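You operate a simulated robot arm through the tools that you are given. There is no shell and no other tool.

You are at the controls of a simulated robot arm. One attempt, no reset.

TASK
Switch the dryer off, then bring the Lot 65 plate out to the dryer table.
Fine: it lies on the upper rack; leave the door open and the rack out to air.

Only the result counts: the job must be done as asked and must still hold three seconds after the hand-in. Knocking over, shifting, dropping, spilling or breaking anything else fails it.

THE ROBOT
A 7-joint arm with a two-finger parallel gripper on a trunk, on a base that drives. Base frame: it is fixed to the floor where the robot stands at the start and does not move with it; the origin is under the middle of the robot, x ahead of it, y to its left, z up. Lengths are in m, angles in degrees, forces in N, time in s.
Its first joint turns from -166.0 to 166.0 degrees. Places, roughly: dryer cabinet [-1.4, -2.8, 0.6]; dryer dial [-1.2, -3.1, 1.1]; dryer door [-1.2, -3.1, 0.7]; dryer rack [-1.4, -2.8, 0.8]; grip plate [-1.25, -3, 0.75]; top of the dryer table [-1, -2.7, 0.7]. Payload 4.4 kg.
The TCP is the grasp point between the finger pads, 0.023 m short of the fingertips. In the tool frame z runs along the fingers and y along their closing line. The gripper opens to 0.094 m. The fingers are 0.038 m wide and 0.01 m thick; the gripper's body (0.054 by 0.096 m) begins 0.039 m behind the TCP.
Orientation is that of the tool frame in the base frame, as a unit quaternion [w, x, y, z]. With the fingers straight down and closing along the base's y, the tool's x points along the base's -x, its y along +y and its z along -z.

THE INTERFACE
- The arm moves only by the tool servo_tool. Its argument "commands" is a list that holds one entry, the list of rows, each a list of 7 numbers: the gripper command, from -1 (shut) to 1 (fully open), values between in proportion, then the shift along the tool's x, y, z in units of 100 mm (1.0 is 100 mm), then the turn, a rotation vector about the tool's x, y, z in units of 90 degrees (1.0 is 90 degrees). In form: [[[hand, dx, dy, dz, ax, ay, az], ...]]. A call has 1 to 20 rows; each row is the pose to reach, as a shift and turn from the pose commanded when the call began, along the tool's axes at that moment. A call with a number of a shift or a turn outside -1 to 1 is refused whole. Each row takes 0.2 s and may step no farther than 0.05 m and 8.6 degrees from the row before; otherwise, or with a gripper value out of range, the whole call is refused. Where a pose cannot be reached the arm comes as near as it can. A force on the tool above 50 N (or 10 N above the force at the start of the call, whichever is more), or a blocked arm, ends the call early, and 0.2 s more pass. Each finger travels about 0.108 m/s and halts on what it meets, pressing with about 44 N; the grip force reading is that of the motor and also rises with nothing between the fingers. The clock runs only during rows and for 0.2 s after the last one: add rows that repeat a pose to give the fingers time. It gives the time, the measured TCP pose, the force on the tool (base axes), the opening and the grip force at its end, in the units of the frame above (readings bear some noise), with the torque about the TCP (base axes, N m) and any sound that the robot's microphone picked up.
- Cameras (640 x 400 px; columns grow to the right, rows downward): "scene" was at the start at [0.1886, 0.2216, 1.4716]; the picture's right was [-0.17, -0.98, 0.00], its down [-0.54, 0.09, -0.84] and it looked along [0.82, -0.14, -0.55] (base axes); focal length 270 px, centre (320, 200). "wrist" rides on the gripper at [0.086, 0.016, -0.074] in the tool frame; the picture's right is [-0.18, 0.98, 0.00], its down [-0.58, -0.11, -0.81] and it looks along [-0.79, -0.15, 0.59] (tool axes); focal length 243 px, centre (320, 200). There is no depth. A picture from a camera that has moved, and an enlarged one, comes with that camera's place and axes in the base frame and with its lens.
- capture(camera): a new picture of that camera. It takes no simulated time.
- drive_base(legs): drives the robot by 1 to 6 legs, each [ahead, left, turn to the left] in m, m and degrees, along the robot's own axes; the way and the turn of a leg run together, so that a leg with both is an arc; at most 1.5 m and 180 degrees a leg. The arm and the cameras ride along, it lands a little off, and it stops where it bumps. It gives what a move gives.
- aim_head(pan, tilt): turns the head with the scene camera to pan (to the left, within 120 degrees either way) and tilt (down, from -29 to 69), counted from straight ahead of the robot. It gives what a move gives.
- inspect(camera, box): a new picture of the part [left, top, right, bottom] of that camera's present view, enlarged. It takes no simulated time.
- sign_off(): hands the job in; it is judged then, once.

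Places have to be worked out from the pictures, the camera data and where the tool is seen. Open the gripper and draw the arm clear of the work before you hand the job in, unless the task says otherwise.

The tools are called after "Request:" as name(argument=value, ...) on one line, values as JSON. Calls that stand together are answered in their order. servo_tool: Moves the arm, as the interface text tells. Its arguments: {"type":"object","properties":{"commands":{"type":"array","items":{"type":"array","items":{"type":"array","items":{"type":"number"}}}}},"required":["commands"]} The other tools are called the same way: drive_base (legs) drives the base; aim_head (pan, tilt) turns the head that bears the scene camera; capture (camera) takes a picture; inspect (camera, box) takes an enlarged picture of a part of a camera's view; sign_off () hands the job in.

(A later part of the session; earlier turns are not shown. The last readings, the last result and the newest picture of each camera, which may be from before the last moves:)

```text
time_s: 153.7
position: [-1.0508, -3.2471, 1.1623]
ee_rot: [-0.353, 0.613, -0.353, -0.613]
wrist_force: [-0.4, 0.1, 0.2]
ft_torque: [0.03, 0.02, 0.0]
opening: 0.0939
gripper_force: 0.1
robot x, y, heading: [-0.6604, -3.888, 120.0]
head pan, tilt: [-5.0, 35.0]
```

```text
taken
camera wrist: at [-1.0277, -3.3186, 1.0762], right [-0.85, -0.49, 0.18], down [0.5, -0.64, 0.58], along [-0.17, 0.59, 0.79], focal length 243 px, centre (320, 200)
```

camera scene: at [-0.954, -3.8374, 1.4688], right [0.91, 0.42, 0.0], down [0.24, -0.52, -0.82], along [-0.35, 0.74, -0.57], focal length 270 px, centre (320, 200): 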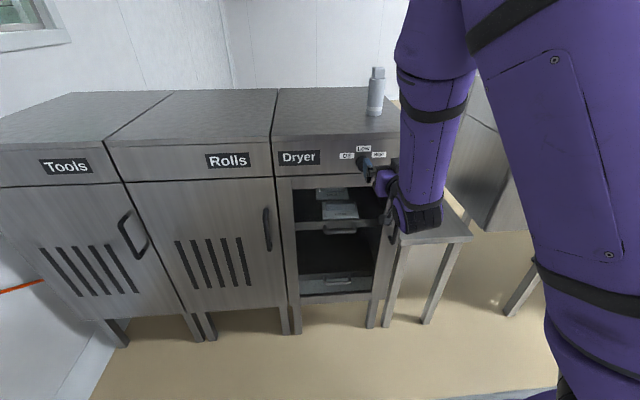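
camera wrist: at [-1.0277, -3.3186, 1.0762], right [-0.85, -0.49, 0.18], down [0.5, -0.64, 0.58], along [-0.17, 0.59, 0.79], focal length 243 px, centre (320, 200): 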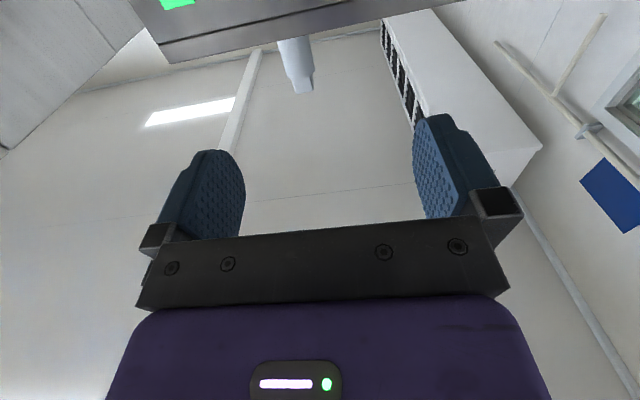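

The tool now points at the cabinet (z along +v, x down) at u≈-2.534, v≈-2.287, z≈1.162. I zoom in on the dial from this nearer view to refine its place before lowering onto it.

Request:
inspect(camera="scene", box=[300, 120, 460, 220])

Request:
inspect(camera="scene", box=[330, 135, 410, 185])

```text
4.00 times, centred on (380, 170) of scene
camera zoom: at [-0.954, -3.8374, 1.4688], right [0.91, 0.42, 0.0], down [0.24, -0.52, -0.82], along [-0.35, 0.74, -0.57], focal length 1080 px, centre (80, 320)
```

zoom: 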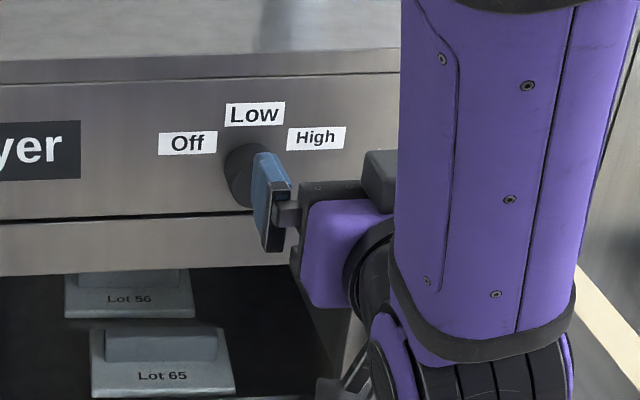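

```text
8.00 times, centred on (370, 160) of scene
camera zoom: at [-0.954, -3.8374, 1.4688], right [0.91, 0.42, 0.0], down [0.24, -0.52, -0.82], along [-0.35, 0.74, -0.57], focal length 2159 px, centre (-80, 520)
```

zoom: 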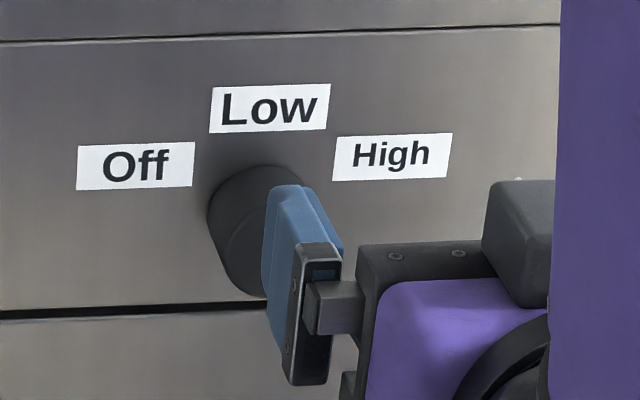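

Using the labels and the earlier triangulation, I put the dial centre at u≈-2.544, z≈1.080, front face at v≈-2.12. I lower the tool 82 mm, shift 10 mm left, then advance 100 mm and look.

Request:
servo_tool(commands=[[[1, 0.4, 0.05, 0, 0, 0, 0], [1, 0.82, 0.1, 0, 0, 0, 0], [1, 0.82, 0.1, 0, 0, 0, 0]]])

Request:
servo_tool(commands=[[[1, 0, 0, 0.33, 0, 0, 0], [1, 0, 0, 0.66, 0, 0, 0], [1, 0, 0, 1.0, 0, 0, 0], [1, 0, 0, 1.0, 0, 0, 0]]])

Request:
inspect(camera="scene", box=[310, 120, 430, 195])

Request:
capture(camera="wrist")

```text
time_s: 154.4
position: [-1.0591, -3.25, 1.0813]
ee_rot: [0.353, -0.612, 0.353, 0.613]
wrist_force: [-0.5, -0.3, 0.0]
ft_torque: [-0.02, 0.01, 0.04]
opening: 0.0941
gripper_force: 0.1
robot x, y, heading: [-0.6661, -3.8861, 120.2]
head pan, tilt: [-5.0, 35.0]
```

```text
time_s: 155.4
position: [-1.1103, -3.1637, 1.0803]
ee_rot: [-0.352, 0.613, -0.352, -0.613]
wrist_force: [-0.5, -0.5, 0.6]
ft_torque: [-0.01, -0.04, 0.0]
opening: 0.0937
gripper_force: 0.1
robot x, y, heading: [-0.6654, -3.8929, 120.0]
head pan, tilt: [-5.0, 35.0]
```

```text
5.33 times, centred on (370, 158) of scene
camera zoom: at [-0.954, -3.8374, 1.4688], right [0.91, 0.42, 0.0], down [0.24, -0.52, -0.82], along [-0.35, 0.74, -0.57], focal length 1440 px, centre (53, 427)
```

zoom: 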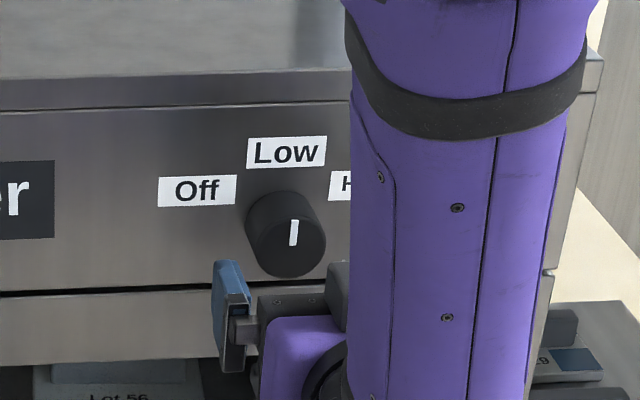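

```text
taken
camera wrist: at [-1.0866, -3.236, 0.9939], right [-0.85, -0.49, 0.18], down [0.5, -0.64, 0.58], along [-0.17, 0.59, 0.79], focal length 243 px, centre (320, 200)
```

wrist: 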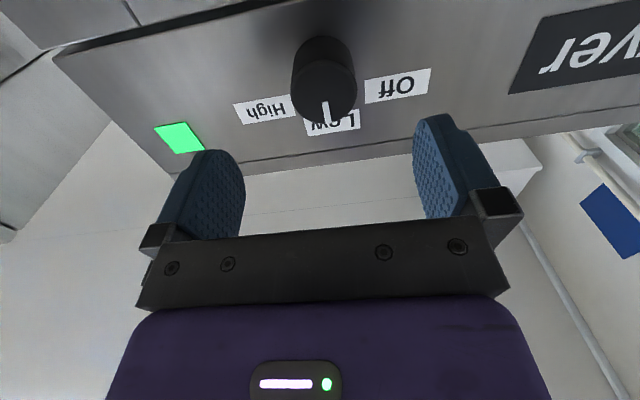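

The dial sits centred between the fingers (TCP u≈-2.543, v≈-2.185, z≈1.080). I advance 64 mm so the pads straddle the knob, then close on it.

Request:
servo_tool(commands=[[[1, 0, 0, 0.3, 0, 0, 0], [1, 0, 0, 0.5, 0, 0, 0], [1, 0, 0, 0.64, 0, 0, 0], [1, 0, 0, 0.64, 0, 0, 0]]])

Request:
servo_tool(commands=[[[-1, 0, 0, 0, 0, 0, 0], [-1, 0, 0, 0, 0, 0, 0], [-1, 0, 0, 0, 0, 0, 0], [-1, 0, 0, 0, 0, 0, 0]]])

Request:
inspect(camera="scene", box=[310, 120, 430, 195])

Request:
capture(camera="wrist")

```text
time_s: 156.4
position: [-1.1417, -3.109, 1.08]
ee_rot: [-0.353, 0.613, -0.353, -0.613]
wrist_force: [0.3, 0.3, 0.4]
ft_torque: [-0.01, 0.02, 0.03]
opening: 0.094
gripper_force: 0.1
robot x, y, heading: [-0.6681, -3.8897, 120.1]
head pan, tilt: [-5.0, 35.0]
```

```text
time_s: 157.4
position: [-1.1433, -3.1088, 1.0799]
ee_rot: [-0.352, 0.613, -0.352, -0.613]
wrist_force: [-12.8, -3.6, 1.7]
ft_torque: [-0.14, 0.01, -0.47]
opening: 0.0418
gripper_force: 44.7
robot x, y, heading: [-0.6656, -3.8856, 120.2]
head pan, tilt: [-5.0, 35.0]
```

```text
5.33 times, centred on (370, 158) of scene
camera zoom: at [-0.9548, -3.8376, 1.4687], right [0.91, 0.42, 0.0], down [0.24, -0.52, -0.82], along [-0.35, 0.74, -0.57], focal length 1440 px, centre (53, 427)
```

zoom: 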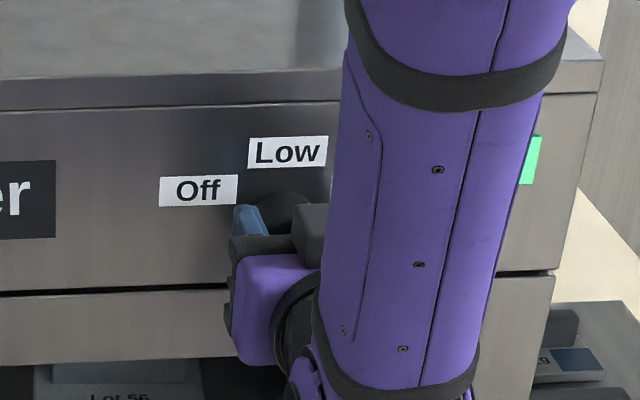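

```text
taken
camera wrist: at [-1.1213, -3.1824, 0.994], right [-0.85, -0.5, 0.18], down [0.5, -0.64, 0.58], along [-0.17, 0.59, 0.79], focal length 243 px, centre (320, 200)
```

wrist: 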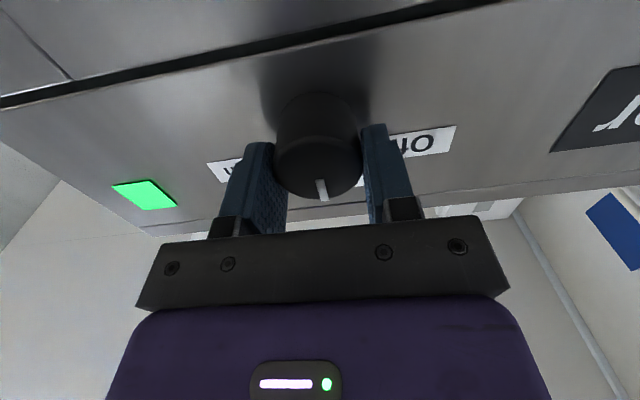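

The knob is gripped (opening 41.8 mm) with the pads on either side. I rotate about the tool axis counter-clockwise (tool z negative) about 62° toward "Off".

Request:
servo_tool(commands=[[[-1, 0, 0.01, 0, 0, 0, -0.09], [-1, 0, 0.01, 0, 0, 0, -0.18], [-1, 0, 0.01, 0, 0, 0, -0.27], [-1, 0, 0.01, 0, 0, 0, -0.36], [-1, 0, 0.01, 0, 0, 0, -0.45], [-1, 0, 0.01, 0, 0, 0, -0.54], [-1, 0, 0.01, 0, 0, 0, -0.62], [-1, 0, 0.01, 0, 0, 0, -0.69], [-1, 0, 0.01, 0, 0, 0, -0.69]]])

Request:
capture(camera="scene")

Request:
capture(camera="wrist")

```text
time_s: 159.1
position: [-1.1472, -3.1122, 1.0782]
ee_rot: [-0.601, 0.708, -0.015, -0.371]
wrist_force: [-13.0, 7.7, -10.8]
ft_torque: [0.77, 0.43, -0.13]
opening: 0.0422
gripper_force: 44.9
robot x, y, heading: [-0.665, -3.8865, 120.0]
head pan, tilt: [-5.0, 35.0]
stopped in row 8: the force on the tool passed its limit at 52 N (the readings are from after the stop); the commanded pose is now the measured one
```

```text
taken
camera scene: at [-0.9552, -3.8368, 1.4686], right [0.91, 0.42, 0.0], down [0.24, -0.52, -0.82], along [-0.35, 0.74, -0.57], focal length 270 px, centre (320, 200)
```

scene: 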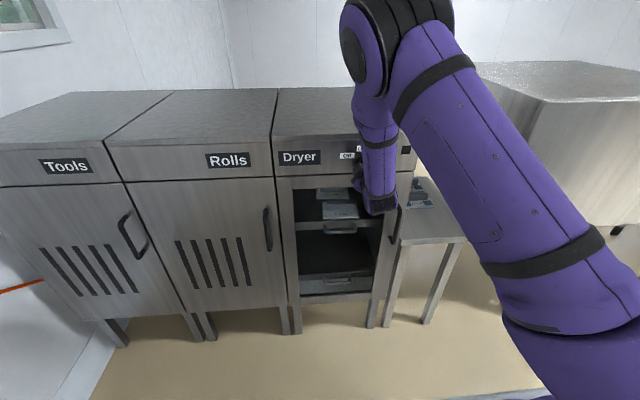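

```text
taken
camera wrist: at [-1.0554, -3.1439, 1.0179], right [-0.59, -0.35, -0.72], down [0.04, -0.91, 0.41], along [-0.81, 0.21, 0.55], focal length 243 px, centre (320, 200)
```

wrist: 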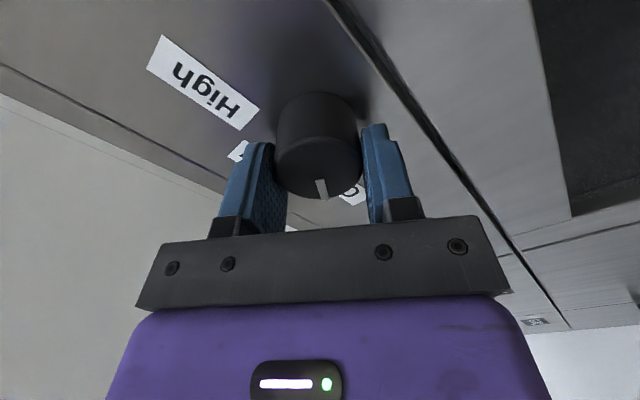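

The wrist view shows the pointer turned with the hand and the lamp looks dark now. I zoom to check the lamp.

Request:
inspect(camera="scene", box=[320, 60, 440, 200])

```text
2.86 times, centred on (380, 130) of scene
camera zoom: at [-0.9552, -3.8368, 1.4686], right [0.91, 0.42, 0.0], down [0.24, -0.52, -0.82], along [-0.35, 0.74, -0.57], focal length 771 px, centre (149, 400)
```

zoom: 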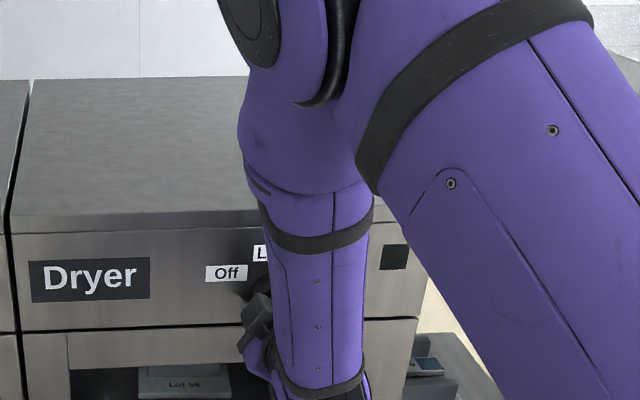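

The lamp is dark and the rotation met the end stop at about 57°, so the dial is at Off. I open the fingers and back straight out 100 mm.

Request:
servo_tool(commands=[[[1, 0, 0, 0, 0, 0, 0], [1, 0, 0, 0, 0, 0, 0], [1, 0, 0, 0, 0, 0, 0]]])

Request:
servo_tool(commands=[[[1, 0, 0, -0.3, 0, 0, 0], [1, 0, 0, -0.6, 0, 0, 0], [1, 0, 0, -1.0, 0, 0, 0], [1, 0, 0, -1.0, 0, 0, 0]]])

Request:
capture(camera="scene")

Request:
capture(camera="wrist")

```text
time_s: 159.9
position: [-1.147, -3.1111, 1.0777]
ee_rot: [-0.601, 0.708, -0.016, -0.37]
wrist_force: [0.5, 1.8, 0.4]
ft_torque: [0.0, 0.01, 0.0]
opening: 0.094
gripper_force: 0.1
robot x, y, heading: [-0.6648, -3.8894, 119.8]
head pan, tilt: [-5.0, 35.0]
```

```text
time_s: 160.9
position: [-1.0932, -3.1966, 1.0797]
ee_rot: [-0.601, 0.708, -0.015, -0.371]
wrist_force: [-1.4, -1.0, 0.3]
ft_torque: [0.02, 0.03, 0.0]
opening: 0.0939
gripper_force: 0.0
robot x, y, heading: [-0.6626, -3.8884, 120.1]
head pan, tilt: [-5.0, 35.0]
```

```text
taken
camera scene: at [-0.9543, -3.8374, 1.4688], right [0.91, 0.42, 0.0], down [0.24, -0.52, -0.82], along [-0.35, 0.74, -0.57], focal length 270 px, centre (320, 200)
```

scene: 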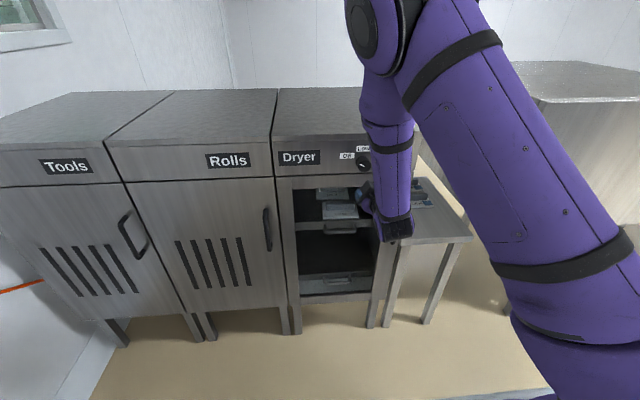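

```text
taken
camera wrist: at [-1.0016, -3.2295, 1.0194], right [-0.59, -0.35, -0.72], down [0.04, -0.91, 0.41], along [-0.8, 0.21, 0.55], focal length 243 px, centre (320, 200)
```

wrist: 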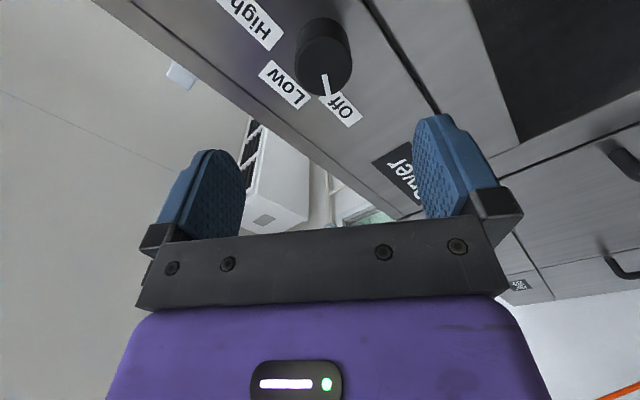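

The pointer clearly points to "Off". Next is the door: I roll the tool back level (+57°) and move it toward the handle at u≈-2.405, z≈0.82, staying at v≈-2.22 in front of it.

Request:
servo_tool(commands=[[[1, 0, 0, 0, 0, 0, 0.09], [1, 0, 0, 0, 0, 0, 0.18], [1, 0, 0, 0, 0, 0, 0.27], [1, 0, 0, 0, 0, 0, 0.36], [1, 0, 0, 0, 0, 0, 0.45], [1, 0, 0, 0, 0, 0, 0.54], [1, 0, 0, 0, 0, 0, 0.633], [1, 0, 0, 0, 0, 0, 0.633]]])

Request:
servo_tool(commands=[[[1, 0.33, -0.23, -0.1, 0, 0, 0], [1, 0.66, -0.46, -0.2, 0, 0, 0], [1, 1.0, -0.7, -0.3, 0, 0, 0]]])

Request:
servo_tool(commands=[[[1, 0.33, -0.23, 0, 0, 0, 0], [1, 0.66, -0.46, 0, 0, 0, 0], [1, 1.0, -0.7, 0, 0, 0, 0], [1, 1.0, -0.7, 0, 0, 0, 0]]])

Request:
capture(camera="scene")

Request:
capture(camera="wrist")

```text
time_s: 162.7
position: [-1.0942, -3.197, 1.0793]
ee_rot: [-0.351, 0.615, -0.352, -0.613]
wrist_force: [0.5, 0.8, 1.0]
ft_torque: [-0.01, -0.01, -0.01]
opening: 0.0941
gripper_force: 0.0
robot x, y, heading: [-0.6624, -3.8862, 120.0]
head pan, tilt: [-5.0, 35.0]
```

```text
time_s: 163.5
position: [-1.0195, -3.1897, 0.9807]
ee_rot: [-0.35, 0.615, -0.351, -0.613]
wrist_force: [0.4, -0.6, -0.3]
ft_torque: [-0.01, 0.0, 0.0]
opening: 0.0939
gripper_force: 0.1
robot x, y, heading: [-0.6633, -3.8877, 120.2]
head pan, tilt: [-5.0, 35.0]
```

```text
time_s: 164.5
position: [-0.9589, -3.1542, 0.8804]
ee_rot: [-0.351, 0.615, -0.351, -0.612]
wrist_force: [-0.1, 0.1, -1.0]
ft_torque: [-0.03, 0.03, 0.03]
opening: 0.094
gripper_force: 0.1
robot x, y, heading: [-0.661, -3.8904, 120.3]
head pan, tilt: [-5.0, 35.0]
```

```text
taken
camera scene: at [-0.9542, -3.8375, 1.4688], right [0.91, 0.42, 0.0], down [0.24, -0.52, -0.82], along [-0.35, 0.74, -0.57], focal length 270 px, centre (320, 200)
```

scene: 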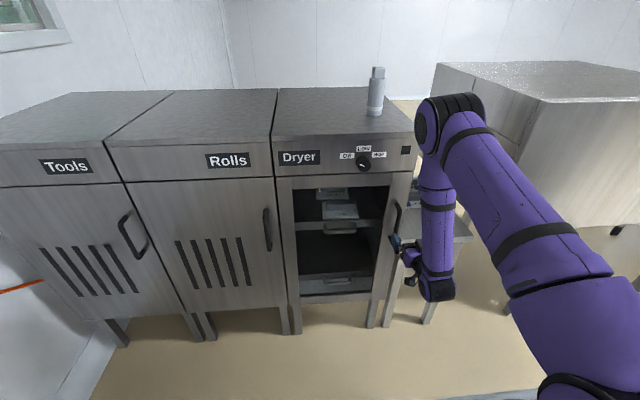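

```text
taken
camera wrist: at [-0.936, -3.2257, 0.7951], right [-0.85, -0.5, 0.18], down [0.5, -0.64, 0.58], along [-0.17, 0.59, 0.79], focal length 243 px, centre (320, 200)
```

wrist: 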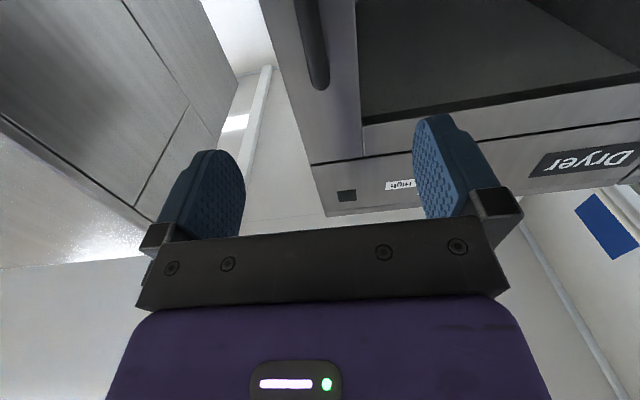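

The wrist view confirms the handle at u≈-2.403, its top end at z≈0.90. I lower 60 mm to its middle, then advance 130 mm so the fingers straddle the bar, and close.

Request:
servo_tool(commands=[[[1, 0.3, -0.02, 0, 0, 0, 0], [1, 0.6, -0.045, 0, 0, 0, 0], [1, 0.6, -0.045, 0.4, 0, 0, 0], [1, 0.6, -0.045, 0.8, 0, 0, 0], [1, 0.6, -0.045, 1.0, 0, 0, 0]]])

Request:
capture(camera="wrist")

Request:
inspect(camera="scene", box=[340, 170, 460, 320])

```text
time_s: 165.7
position: [-1.0057, -3.0637, 0.8177]
ee_rot: [-0.351, 0.615, -0.351, -0.613]
wrist_force: [0.0, -0.3, -0.5]
ft_torque: [0.05, -0.04, -0.03]
opening: 0.0939
gripper_force: 0.1
robot x, y, heading: [-0.6633, -3.8904, 120.2]
head pan, tilt: [-5.0, 35.0]
```

```text
taken
camera wrist: at [-0.9818, -3.1364, 0.7331], right [-0.85, -0.5, 0.18], down [0.5, -0.64, 0.58], along [-0.17, 0.59, 0.79], focal length 243 px, centre (320, 200)
```

wrist: 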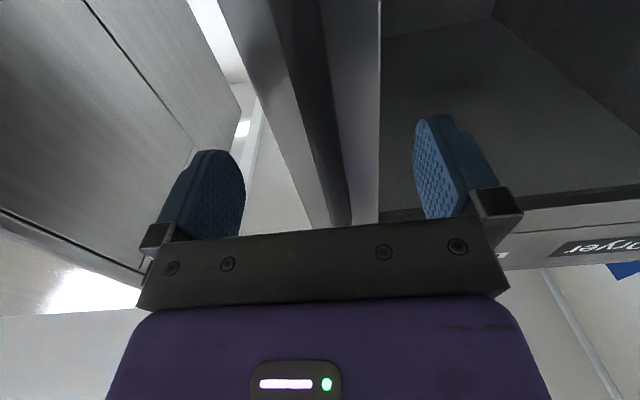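

```text
2.67 times, centred on (400, 245) of scene
camera zoom: at [-0.9542, -3.8375, 1.4688], right [0.91, 0.42, 0.0], down [0.24, -0.52, -0.82], along [-0.35, 0.74, -0.57], focal length 720 px, centre (107, 80)
```

zoom: 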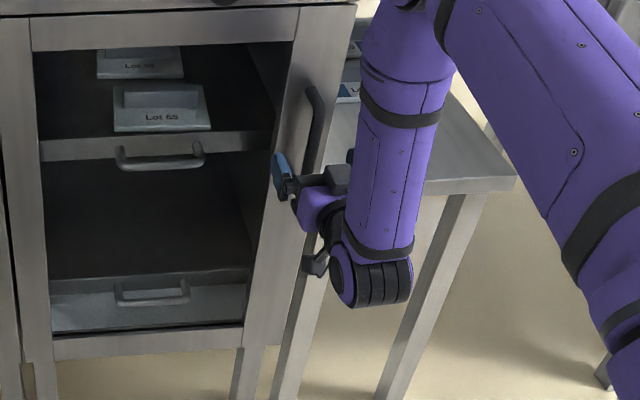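

The bar lies between the open fingers (TCP u≈-2.403, v≈-2.150, z≈0.818). I advance 28 mm and close on the bar.

Request:
servo_tool(commands=[[[1, 0, 0, 0.15, 0, 0, 0], [1, 0, 0, 0.28, 0, 0, 0], [1, 0, 0, 0.28, 0, 0, 0]]])

Request:
servo_tool(commands=[[[-1, 0, 0, 0, 0, 0, 0], [-1, 0, 0, 0, 0, 0, 0], [-1, 0, 0, 0, 0, 0, 0], [-1, 0, 0, 0, 0, 0, 0]]])

Request:
capture(camera="wrist")

```text
time_s: 166.5
position: [-1.0198, -3.0393, 0.8184]
ee_rot: [-0.351, 0.615, -0.351, -0.612]
wrist_force: [-0.1, 0.8, -0.2]
ft_torque: [-0.02, -0.02, 0.0]
opening: 0.0942
gripper_force: 0.0
robot x, y, heading: [-0.6646, -3.8912, 119.9]
head pan, tilt: [-5.0, 35.0]
```

```text
time_s: 167.5
position: [-1.0213, -3.0405, 0.8194]
ee_rot: [-0.349, 0.616, -0.35, -0.613]
wrist_force: [-18.2, -10.9, -0.9]
ft_torque: [-0.03, 0.25, -0.1]
opening: 0.0156
gripper_force: 44.3
robot x, y, heading: [-0.6654, -3.8865, 119.6]
head pan, tilt: [-5.0, 35.0]
```

```text
taken
camera wrist: at [-0.9984, -3.1145, 0.7332], right [-0.85, -0.5, 0.18], down [0.5, -0.64, 0.58], along [-0.18, 0.59, 0.79], focal length 243 px, centre (320, 200)
```

wrist: 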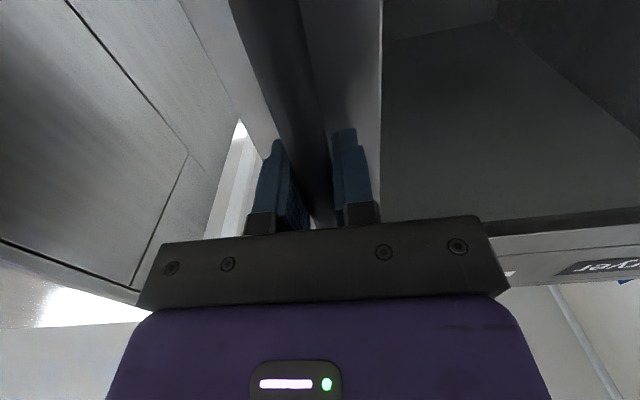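

The bar is held (opening 15.6 mm). I pull the door along its arc (hinge judged at u≈-2.80, radius ≈0.40 m) for the first ~14°, letting the hand yaw half as much.

Request:
servo_tool(commands=[[[-1, 0, 0.02, -0.17, 0.014, 0, 0], [-1, 0, 0.052, -0.342, 0.028, 0, 0], [-1, 0, 0.09, -0.51, 0.042, 0, 0], [-1, 0, 0.136, -0.682, 0.056, 0, 0], [-1, 0, 0.224, -0.943, 0.078, 0, 0], [-1, 0, 0.224, -0.943, 0.078, 0, 0]]])

Request:
capture(camera="scene")

```text
time_s: 168.9
position: [-0.9926, -3.1336, 0.8185]
ee_rot: [-0.387, 0.594, -0.389, -0.588]
wrist_force: [-38.8, -8.2, -17.6]
ft_torque: [-1.23, -0.06, -0.2]
opening: 0.0157
gripper_force: 44.4
robot x, y, heading: [-0.6635, -3.8867, 120.1]
head pan, tilt: [-5.0, 35.0]
```

```text
taken
camera scene: at [-0.956, -3.8371, 1.4684], right [0.91, 0.42, 0.0], down [0.24, -0.52, -0.82], along [-0.35, 0.74, -0.57], focal length 270 px, centre (320, 200)
```

scene: 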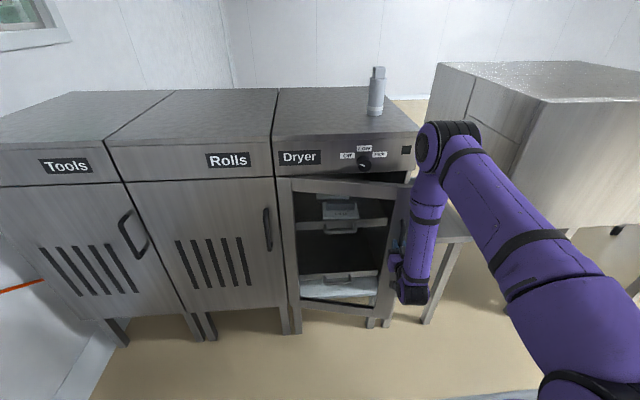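

The door has opened ~14°; the reading shows a sideways push of ~38 N toward the hinge, so I bias the arc 6 mm further left and continue to ~28°.

Request:
servo_tool(commands=[[[-1, 0, 0.12, -0.24, 0.02, 0, 0], [-1, 0, 0.202, -0.472, 0.039, 0, 0], [-1, 0, 0.3, -0.7, 0.058, 0, 0], [-1, 0, 0.4, -0.916, 0.078, 0, 0], [-1, 0, 0.4, -0.916, 0.078, 0, 0]]])

Request:
capture(camera="scene")

```text
time_s: 170.2
position: [-0.9863, -3.2302, 0.8189]
ee_rot: [-0.426, 0.568, -0.425, -0.561]
wrist_force: [8.6, -0.1, 1.6]
ft_torque: [-0.24, 1.8, 0.01]
opening: 0.0161
gripper_force: 44.5
robot x, y, heading: [-0.6612, -3.8859, 120.1]
head pan, tilt: [-5.0, 35.0]
stopped in row 5: the force on the tool passed its limit at 58 N (the readings are from after the stop); the commanded pose is now the measured one
```

```text
taken
camera scene: at [-0.953, -3.8371, 1.4689], right [0.91, 0.42, 0.0], down [0.24, -0.52, -0.82], along [-0.35, 0.74, -0.57], focal length 270 px, centre (320, 200)
```

scene: 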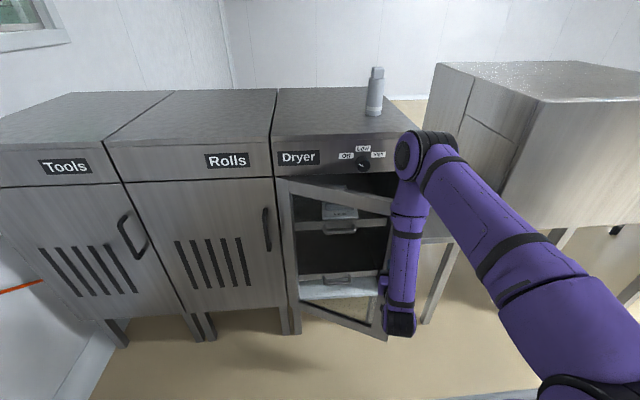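

The door is at ~28°. Fitting the three handle positions gives a hinge near u≈-2.81, v≈-2.078, r≈0.41. I continue pulling along that arc to ~43°, now turning the hand to become square with the door.

Request:
servo_tool(commands=[[[-1, 0, 0.06, -0.15, 0.035, 0, 0], [-1, 0, 0.123, -0.306, 0.07, 0, 0], [-1, 0, 0.195, -0.453, 0.105, 0, 0], [-1, 0, 0.27, -0.6, 0.14, 0, 0], [-1, 0, 0.35, -0.74, 0.175, 0, 0], [-1, 0, 0.435, -0.876, 0.21, 0, 0], [-1, 0, 0.503, -0.976, 0.244, 0, 0]]])

Request:
capture(camera="scene")

```text
time_s: 171.3
position: [-0.9948, -3.302, 0.8214]
ee_rot: [-0.494, 0.511, -0.491, -0.504]
wrist_force: [11.9, -2.0, 7.6]
ft_torque: [-1.16, 1.79, 0.19]
opening: 0.016
gripper_force: 45.0
robot x, y, heading: [-0.6611, -3.8881, 120.1]
head pan, tilt: [-5.0, 35.0]
stopped in row 5: the force on the tool passed its limit at 55 N (the readings are from after the stop); the commanded pose is now the measured one
```

```text
taken
camera scene: at [-0.9524, -3.8374, 1.4689], right [0.91, 0.42, 0.0], down [0.24, -0.52, -0.82], along [-0.35, 0.74, -0.57], focal length 270 px, centre (320, 200)
```

scene: 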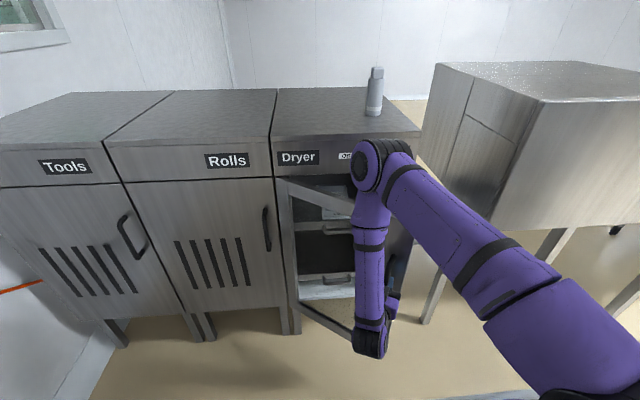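

The door is now at ~37° with the hand yawed 28°. Forces after the stop are small, so I continue on the same arc to ~52°.

Request:
servo_tool(commands=[[[-1, 0, 0.045, -0.155, 0.028, 0, 0], [-1, 0, 0.097, -0.308, 0.056, 0, 0], [-1, 0, 0.155, -0.46, 0.083, 0, 0], [-1, 0, 0.22, -0.608, 0.111, 0, 0], [-1, 0, 0.29, -0.755, 0.139, 0, 0], [-1, 0, 0.364, -0.895, 0.167, 0, 0], [-1, 0, 0.41, -0.977, 0.185, 0, 0], [-1, 0, 0.41, -0.977, 0.185, 0, 0]]])

Request:
capture(camera="scene")

```text
time_s: 172.3
position: [-1.0109, -3.3622, 0.82]
ee_rot: [0.536, -0.469, 0.53, 0.459]
wrist_force: [12.1, -4.0, 9.0]
ft_torque: [-0.84, 1.95, 0.12]
opening: 0.0163
gripper_force: 44.9
robot x, y, heading: [-0.6608, -3.89, 120.0]
head pan, tilt: [-5.0, 35.0]
stopped in row 5: the force on the tool passed its limit at 52 N (the readings are from after the stop); the commanded pose is now the measured one
```

```text
taken
camera scene: at [-0.9521, -3.8375, 1.4689], right [0.91, 0.42, 0.0], down [0.24, -0.52, -0.82], along [-0.35, 0.74, -0.57], focal length 270 px, centre (320, 200)
```

scene: 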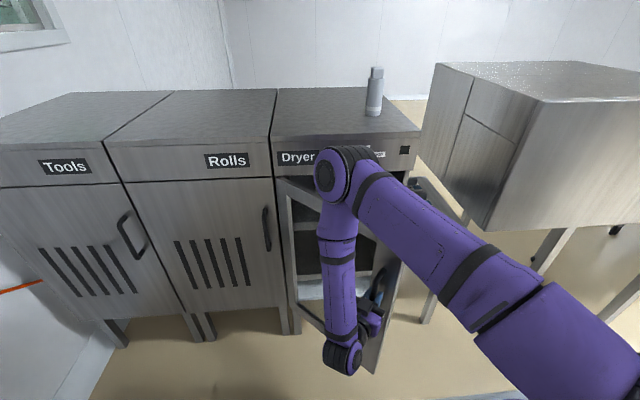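

All five handle positions fit a circle to 1 mm: hinge u≈-2.849, v≈-2.067, r≈0.4477, so my earlier radius was too small (hence the outward force). The door is at ~42°; I continue on the corrected arc.

Request:
servo_tool(commands=[[[-1, 0, 0.025, -0.105, 0.02, 0, 0], [-1, 0, 0.049, -0.211, 0.039, 0, 0], [-1, 0, 0.08, -0.323, 0.058, 0, 0], [-1, 0, 0.113, -0.436, 0.078, 0, 0], [-1, 0, 0.15, -0.548, 0.097, 0, 0], [-1, 0, 0.187, -0.66, 0.117, 0, 0], [-1, 0, 0.23, -0.768, 0.137, 0, 0], [-1, 0, 0.273, -0.876, 0.156, 0, 0], [-1, 0, 0.325, -0.991, 0.172, 0, 0]]])

Request:
capture(camera="scene")

```text
time_s: 174.3
position: [-1.0608, -3.4562, 0.8192]
ee_rot: [0.594, -0.394, 0.587, 0.384]
wrist_force: [-22.9, 16.6, 8.3]
ft_torque: [0.58, 1.69, -0.03]
opening: 0.0162
gripper_force: 44.5
robot x, y, heading: [-0.6639, -3.8862, 119.9]
head pan, tilt: [-5.0, 35.0]
```

```text
taken
camera scene: at [-0.9535, -3.8366, 1.4687], right [0.91, 0.42, 0.0], down [0.24, -0.52, -0.82], along [-0.35, 0.74, -0.57], focal length 270 px, centre (320, 200)
```

scene: 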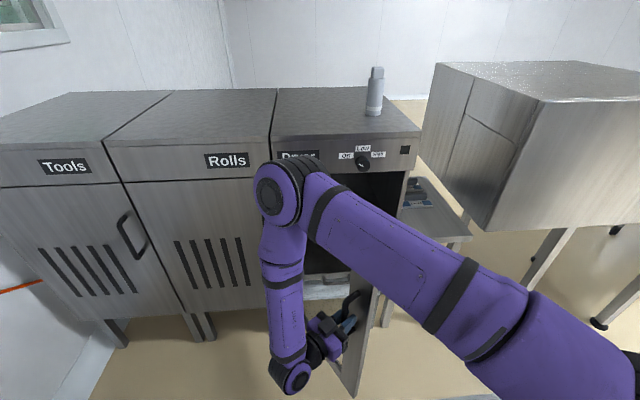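

The door is at ~56° and the force is now mildly inward, so I shrink the radius slightly and continue toward ~70°.

Request:
servo_tool(commands=[[[-1, 0, 0.034, -0.114, 0.02, 0, 0], [-1, 0, 0.069, -0.228, 0.039, 0, 0], [-1, 0, 0.102, -0.34, 0.058, 0, 0], [-1, 0, 0.136, -0.45, 0.078, 0, 0], [-1, 0, 0.174, -0.558, 0.097, 0, 0], [-1, 0, 0.213, -0.667, 0.117, 0, 0], [-1, 0, 0.257, -0.773, 0.137, 0, 0], [-1, 0, 0.302, -0.879, 0.156, 0, 0], [-1, 0, 0.356, -0.982, 0.172, 0, 0]]])

Request:
capture(camera="scene")

```text
time_s: 176.3
position: [-1.1303, -3.5325, 0.8186]
ee_rot: [0.643, -0.31, 0.632, 0.3]
wrist_force: [-5.4, 6.5, 39.2]
ft_torque: [0.84, 1.58, -0.01]
opening: 0.0163
gripper_force: 44.8
robot x, y, heading: [-0.6642, -3.8872, 119.9]
head pan, tilt: [-5.0, 35.0]
```

```text
taken
camera scene: at [-0.952, -3.8376, 1.469], right [0.91, 0.42, 0.0], down [0.24, -0.52, -0.82], along [-0.35, 0.74, -0.57], focal length 270 px, centre (320, 200)
```

scene: 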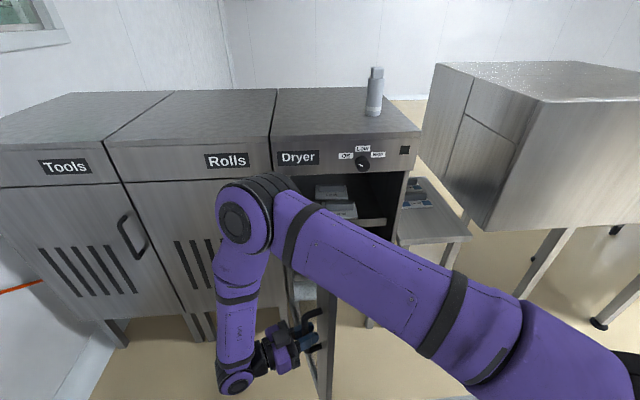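

The door is at ~69°, hand square to it. The vertical force reads +39 N, so I ease the tool up 3 mm and continue along the arc to ~83°.

Request:
servo_tool(commands=[[[-1, -0.02, 0.012, -0.1, 0.017, 0, 0], [-1, -0.03, 0.025, -0.204, 0.033, 0, 0], [-1, -0.03, 0.048, -0.317, 0.05, 0, 0], [-1, -0.03, 0.072, -0.43, 0.067, 0, 0], [-1, -0.03, 0.1, -0.54, 0.083, 0, 0], [-1, -0.03, 0.13, -0.653, 0.1, 0, 0], [-1, -0.03, 0.165, -0.763, 0.117, 0, 0], [-1, -0.03, 0.2, -0.872, 0.133, 0, 0], [-1, -0.03, 0.238, -0.981, 0.15, 0, 0]]])

Request:
capture(camera="scene")

```text
time_s: 177.5
position: [-1.1713, -3.5636, 0.8193]
ee_rot: [0.659, -0.269, 0.652, 0.261]
wrist_force: [-4.0, 7.0, -16.2]
ft_torque: [1.21, 1.41, -0.03]
opening: 0.0159
gripper_force: 45.4
robot x, y, heading: [-0.6642, -3.8916, 120.1]
head pan, tilt: [-5.0, 35.0]
stopped in row 5: the force on the tool passed its limit at 52 N (the readings are from after the stop); the commanded pose is now the measured one
```

```text
taken
camera scene: at [-0.9535, -3.8364, 1.4686], right [0.91, 0.42, 0.0], down [0.24, -0.52, -0.82], along [-0.35, 0.74, -0.57], focal length 270 px, centre (320, 200)
```

scene: 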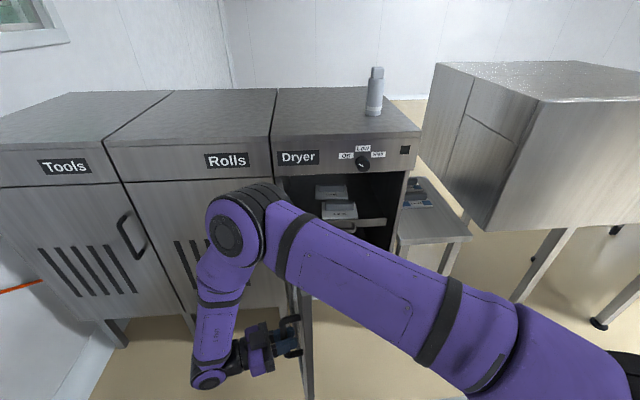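

Door at ~76°. I zoom in on the hand and door to see what is giving the vertical force before going on.

Request:
inspect(camera="scene", box=[180, 160, 420, 400])

Request:
capture(camera="wrist")

```text
1.67 times, centred on (300, 280) of scene
camera zoom: at [-0.9535, -3.8364, 1.4686], right [0.91, 0.42, 0.0], down [0.24, -0.52, -0.82], along [-0.35, 0.74, -0.57], focal length 450 px, centre (353, 67)
```

zoom: 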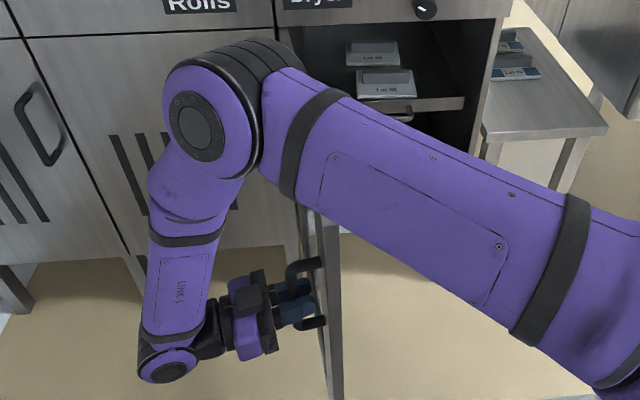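

```text
taken
camera wrist: at [-1.2353, -3.6041, 0.7323], right [-0.69, 0.71, 0.17], down [-0.51, -0.64, 0.58], along [0.52, 0.31, 0.8], focal length 243 px, centre (320, 200)
```

wrist: 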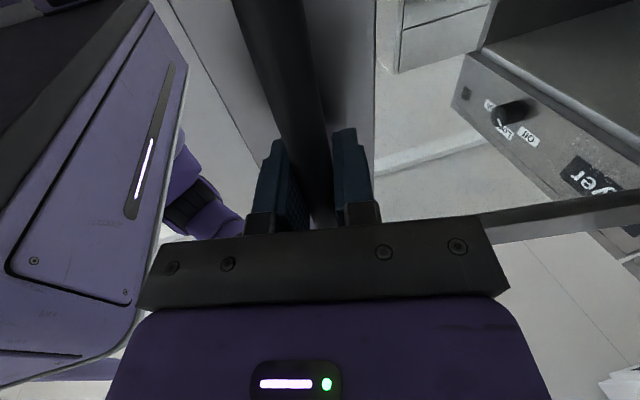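

Re-fitting with all points, hinge u≈-2.83, v≈-2.075, r≈0.428 matches within about 1 mm; the door is at ~79°. I follow this arc to ~92°.

Request:
servo_tool(commands=[[[-1, 0, 0.012, -0.095, 0.017, 0, 0], [-1, 0, 0.024, -0.19, 0.033, 0, 0], [-1, 0, 0.05, -0.3, 0.05, 0, 0], [-1, 0, 0.076, -0.408, 0.067, 0, 0], [-1, 0, 0.107, -0.515, 0.083, 0, 0], [-1, 0, 0.138, -0.623, 0.1, 0, 0], [-1, 0, 0.176, -0.728, 0.117, 0, 0], [-1, 0, 0.214, -0.834, 0.133, 0, 0], [-1, 0, 0.255, -0.938, 0.15, 0, 0]]])

Request:
capture(camera="scene")

```text
time_s: 179.2
position: [-1.2402, -3.6014, 0.8196]
ee_rot: [0.683, -0.2, 0.674, 0.198]
wrist_force: [-1.7, 4.8, -9.9]
ft_torque: [1.34, 1.36, 0.05]
opening: 0.0156
gripper_force: 45.3
robot x, y, heading: [-0.6581, -3.8898, 120.0]
head pan, tilt: [-5.0, 35.0]
stopped in row 8: the force on the tool passed its limit at 52 N (the readings are from after the stop); the commanded pose is now the measured one
```

```text
taken
camera scene: at [-0.9533, -3.8364, 1.4687], right [0.91, 0.42, 0.0], down [0.24, -0.52, -0.82], along [-0.35, 0.74, -0.57], focal length 270 px, centre (320, 200)
```

scene: 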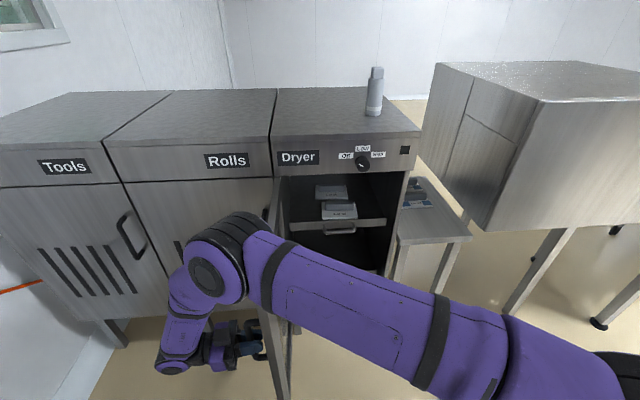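

The door is at ~90° and swinging freely. I continue the arc for another ~13° so the rack will clear it comfortably.

Request:
servo_tool(commands=[[[-1, 0, 0.015, -0.11, 0.017, 0, 0], [-1, 0, 0.03, -0.22, 0.033, 0, 0], [-1, 0, 0.055, -0.33, 0.05, 0, 0], [-1, 0, 0.081, -0.438, 0.067, 0, 0], [-1, 0, 0.112, -0.545, 0.083, 0, 0], [-1, 0, 0.143, -0.652, 0.1, 0, 0], [-1, 0, 0.18, -0.758, 0.117, 0, 0], [-1, 0, 0.217, -0.864, 0.133, 0, 0], [-1, 0, 0.258, -0.967, 0.15, 0, 0]]])

Request:
capture(camera="scene")

```text
time_s: 181.2
position: [-1.2555, -3.6083, 0.8193]
ee_rot: [0.697, -0.128, 0.695, 0.119]
wrist_force: [5.5, -12.2, -25.4]
ft_torque: [2.07, -0.62, -0.05]
opening: 0.016
gripper_force: 44.6
out of reach, approached as far as the arm can: row 4, 5, 6, 7, 8, 9
robot x, y, heading: [-0.6612, -3.8895, 120.0]
head pan, tilt: [-5.0, 35.0]
```

```text
taken
camera scene: at [-0.9534, -3.8375, 1.4686], right [0.91, 0.42, 0.0], down [0.24, -0.52, -0.82], along [-0.35, 0.74, -0.57], focal length 270 px, centre (320, 200)
```

scene: 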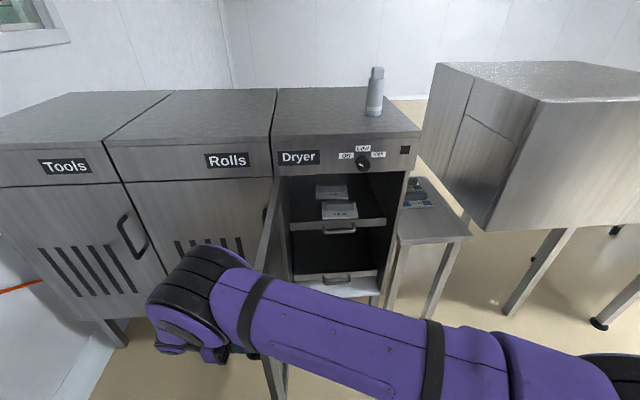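

The arm reached its limit here with the door at ~92°. I open the fingers, back off 30 mm and lift along the handle (it passes between the open fingers).

Request:
servo_tool(commands=[[[1, 0, 0, 0, 0, 0, 0], [1, 0, 0, 0, 0, 0, 0], [1, 0, 0, -0.15, 0, 0, 0], [1, 0, 0, -0.3, 0, 0, 0], [1, 0, 0, -0.3, 0, 0, 0]]])

Request:
capture(camera="wrist")

```text
time_s: 182.4
position: [-1.2502, -3.6024, 0.821]
ee_rot: [0.7, -0.12, 0.694, 0.117]
wrist_force: [1.3, 1.1, 0.2]
ft_torque: [0.01, -0.02, 0.01]
opening: 0.0937
gripper_force: 0.2
out of reach, approached as far as the arm can: row 3, 4, 5
robot x, y, heading: [-0.6624, -3.886, 119.8]
head pan, tilt: [-5.0, 35.0]
```

```text
taken
camera wrist: at [-1.3261, -3.6123, 0.735], right [-0.33, 0.93, 0.18], down [-0.73, -0.37, 0.57], along [0.6, 0.06, 0.8], focal length 243 px, centre (320, 200)
```

wrist: 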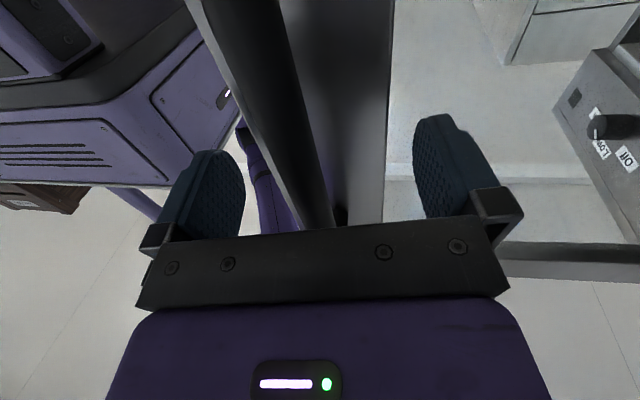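

The fingers are free of the bar, but the arm can't retract further here. I lift straight up 100 mm with the handle between the open fingers, easing the yaw back a little.

Request:
servo_tool(commands=[[[1, -0.2, 0, 0.1, -0.03, 0, 0], [1, -0.4, 0, 0.2, -0.06, 0, 0], [1, -0.6, 0, 0.3, -0.09, 0, 0], [1, -0.8, 0, 0.3, -0.1, 0, 0], [1, -1.0, 0, 0.3, -0.1, 0, 0], [1, -1.0, 0, 0.3, -0.1, 0, 0]]])

Request:
capture(camera="wrist")

Request:
capture(camera="scene")

```text
time_s: 183.8
position: [-1.224, -3.591, 0.9223]
ee_rot: [0.691, -0.175, 0.68, 0.171]
wrist_force: [0.2, -0.2, 0.2]
ft_torque: [0.02, 0.01, 0.01]
opening: 0.0941
gripper_force: 0.0
robot x, y, heading: [-0.6631, -3.8876, 120.1]
head pan, tilt: [-5.0, 35.0]
```

```text
taken
camera wrist: at [-1.2965, -3.612, 0.8344], right [-0.47, 0.87, 0.18], down [-0.67, -0.48, 0.57], along [0.58, 0.15, 0.8], focal length 243 px, centre (320, 200)
```

wrist: 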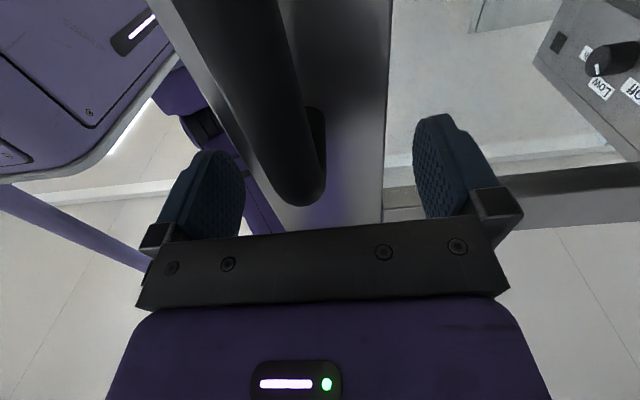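

```text
taken
camera scene: at [-0.9531, -3.8366, 1.4688], right [0.91, 0.42, 0.0], down [0.24, -0.52, -0.82], along [-0.35, 0.74, -0.57], focal length 270 px, centre (320, 200)
```

scene: 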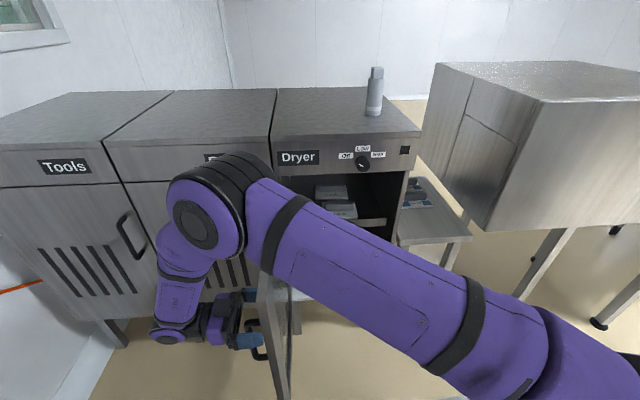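

The hand is clear above the handle's upper end. I continue raising to z≈1.21 so that the hand and its camera can pass over the door's top (z≈1.03).

Request:
servo_tool(commands=[[[1, -0.4, 0, 0, 0, 0, 0], [1, -0.8, 0, 0, 0, 0, 0], [1, -1.0, 0, 0, 0, 0, 0]]])

Request:
servo_tool(commands=[[[1, -0.4, 0, 0, 0, 0, 0], [1, -0.8, 0, 0, 0, 0, 0], [1, -1.0, 0, 0, 0, 0, 0]]])

Request:
servo_tool(commands=[[[1, -0.4, 0, 0, 0, 0, 0], [1, -0.8, 0, 0, 0, 0, 0], [1, -0.9, 0, 0, 0, 0, 0], [1, -0.9, 0, 0, 0, 0, 0]]])

Request:
capture(camera="scene")

```text
time_s: 184.7
position: [-1.2261, -3.5897, 1.0213]
ee_rot: [0.692, -0.175, 0.68, 0.171]
wrist_force: [0.0, -1.2, -0.6]
ft_torque: [0.0, -0.02, 0.01]
opening: 0.0939
gripper_force: 0.0
robot x, y, heading: [-0.6624, -3.8884, 120.3]
head pan, tilt: [-5.0, 35.0]
```

```text
time_s: 185.4
position: [-1.2272, -3.5898, 1.12]
ee_rot: [0.691, -0.174, 0.681, 0.17]
wrist_force: [0.0, 0.4, 0.2]
ft_torque: [0.02, -0.02, -0.01]
opening: 0.0942
gripper_force: 0.1
robot x, y, heading: [-0.6616, -3.8875, 120.0]
head pan, tilt: [-5.0, 35.0]
```

```text
time_s: 186.4
position: [-1.2307, -3.5918, 1.2098]
ee_rot: [0.691, -0.176, 0.68, 0.171]
wrist_force: [0.4, -0.2, 0.0]
ft_torque: [-0.04, -0.01, -0.01]
opening: 0.094
gripper_force: 0.0
robot x, y, heading: [-0.6683, -3.8868, 120.4]
head pan, tilt: [-5.0, 35.0]
```

```text
taken
camera scene: at [-0.9531, -3.8366, 1.4688], right [0.91, 0.42, 0.0], down [0.24, -0.52, -0.82], along [-0.35, 0.74, -0.57], focal length 270 px, centre (320, 200)
```

scene: 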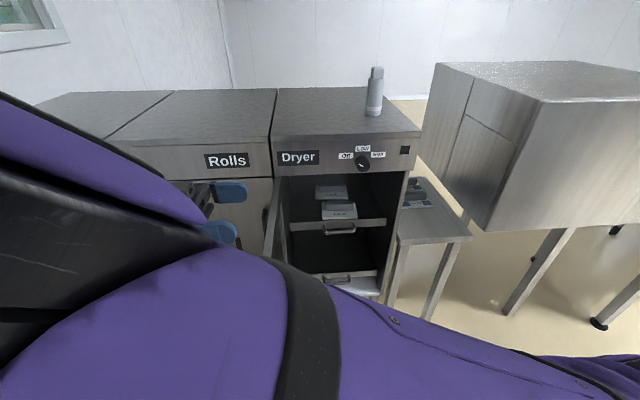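

The tool is now above the door's top on its left side. With the door open I zoom in on the rack to see its extent relative to the door.

Request:
inspect(camera="scene", box=[250, 140, 420, 300])

Request:
capture(camera="wrist")

```text
2.50 times, centred on (335, 220) of scene
camera zoom: at [-0.9531, -3.8366, 1.4688], right [0.91, 0.42, 0.0], down [0.24, -0.52, -0.82], along [-0.35, 0.74, -0.57], focal length 675 px, centre (282, 150)
```

zoom: 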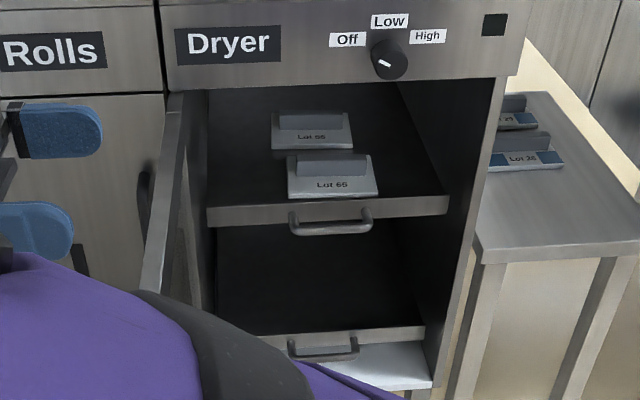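

```text
taken
camera wrist: at [-1.3029, -3.6128, 1.1223], right [-0.47, 0.87, 0.17], down [-0.67, -0.48, 0.57], along [0.58, 0.15, 0.8], focal length 243 px, centre (320, 200)
```

wrist: 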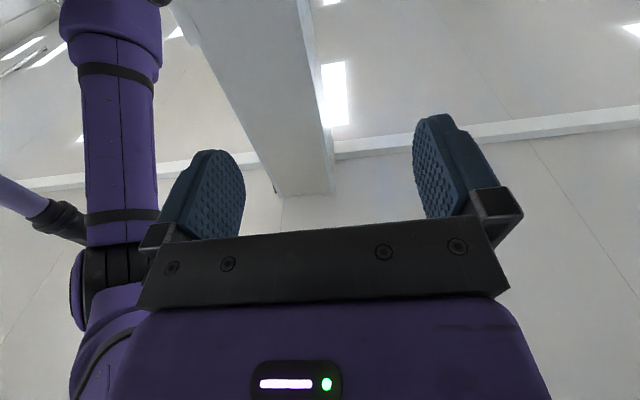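

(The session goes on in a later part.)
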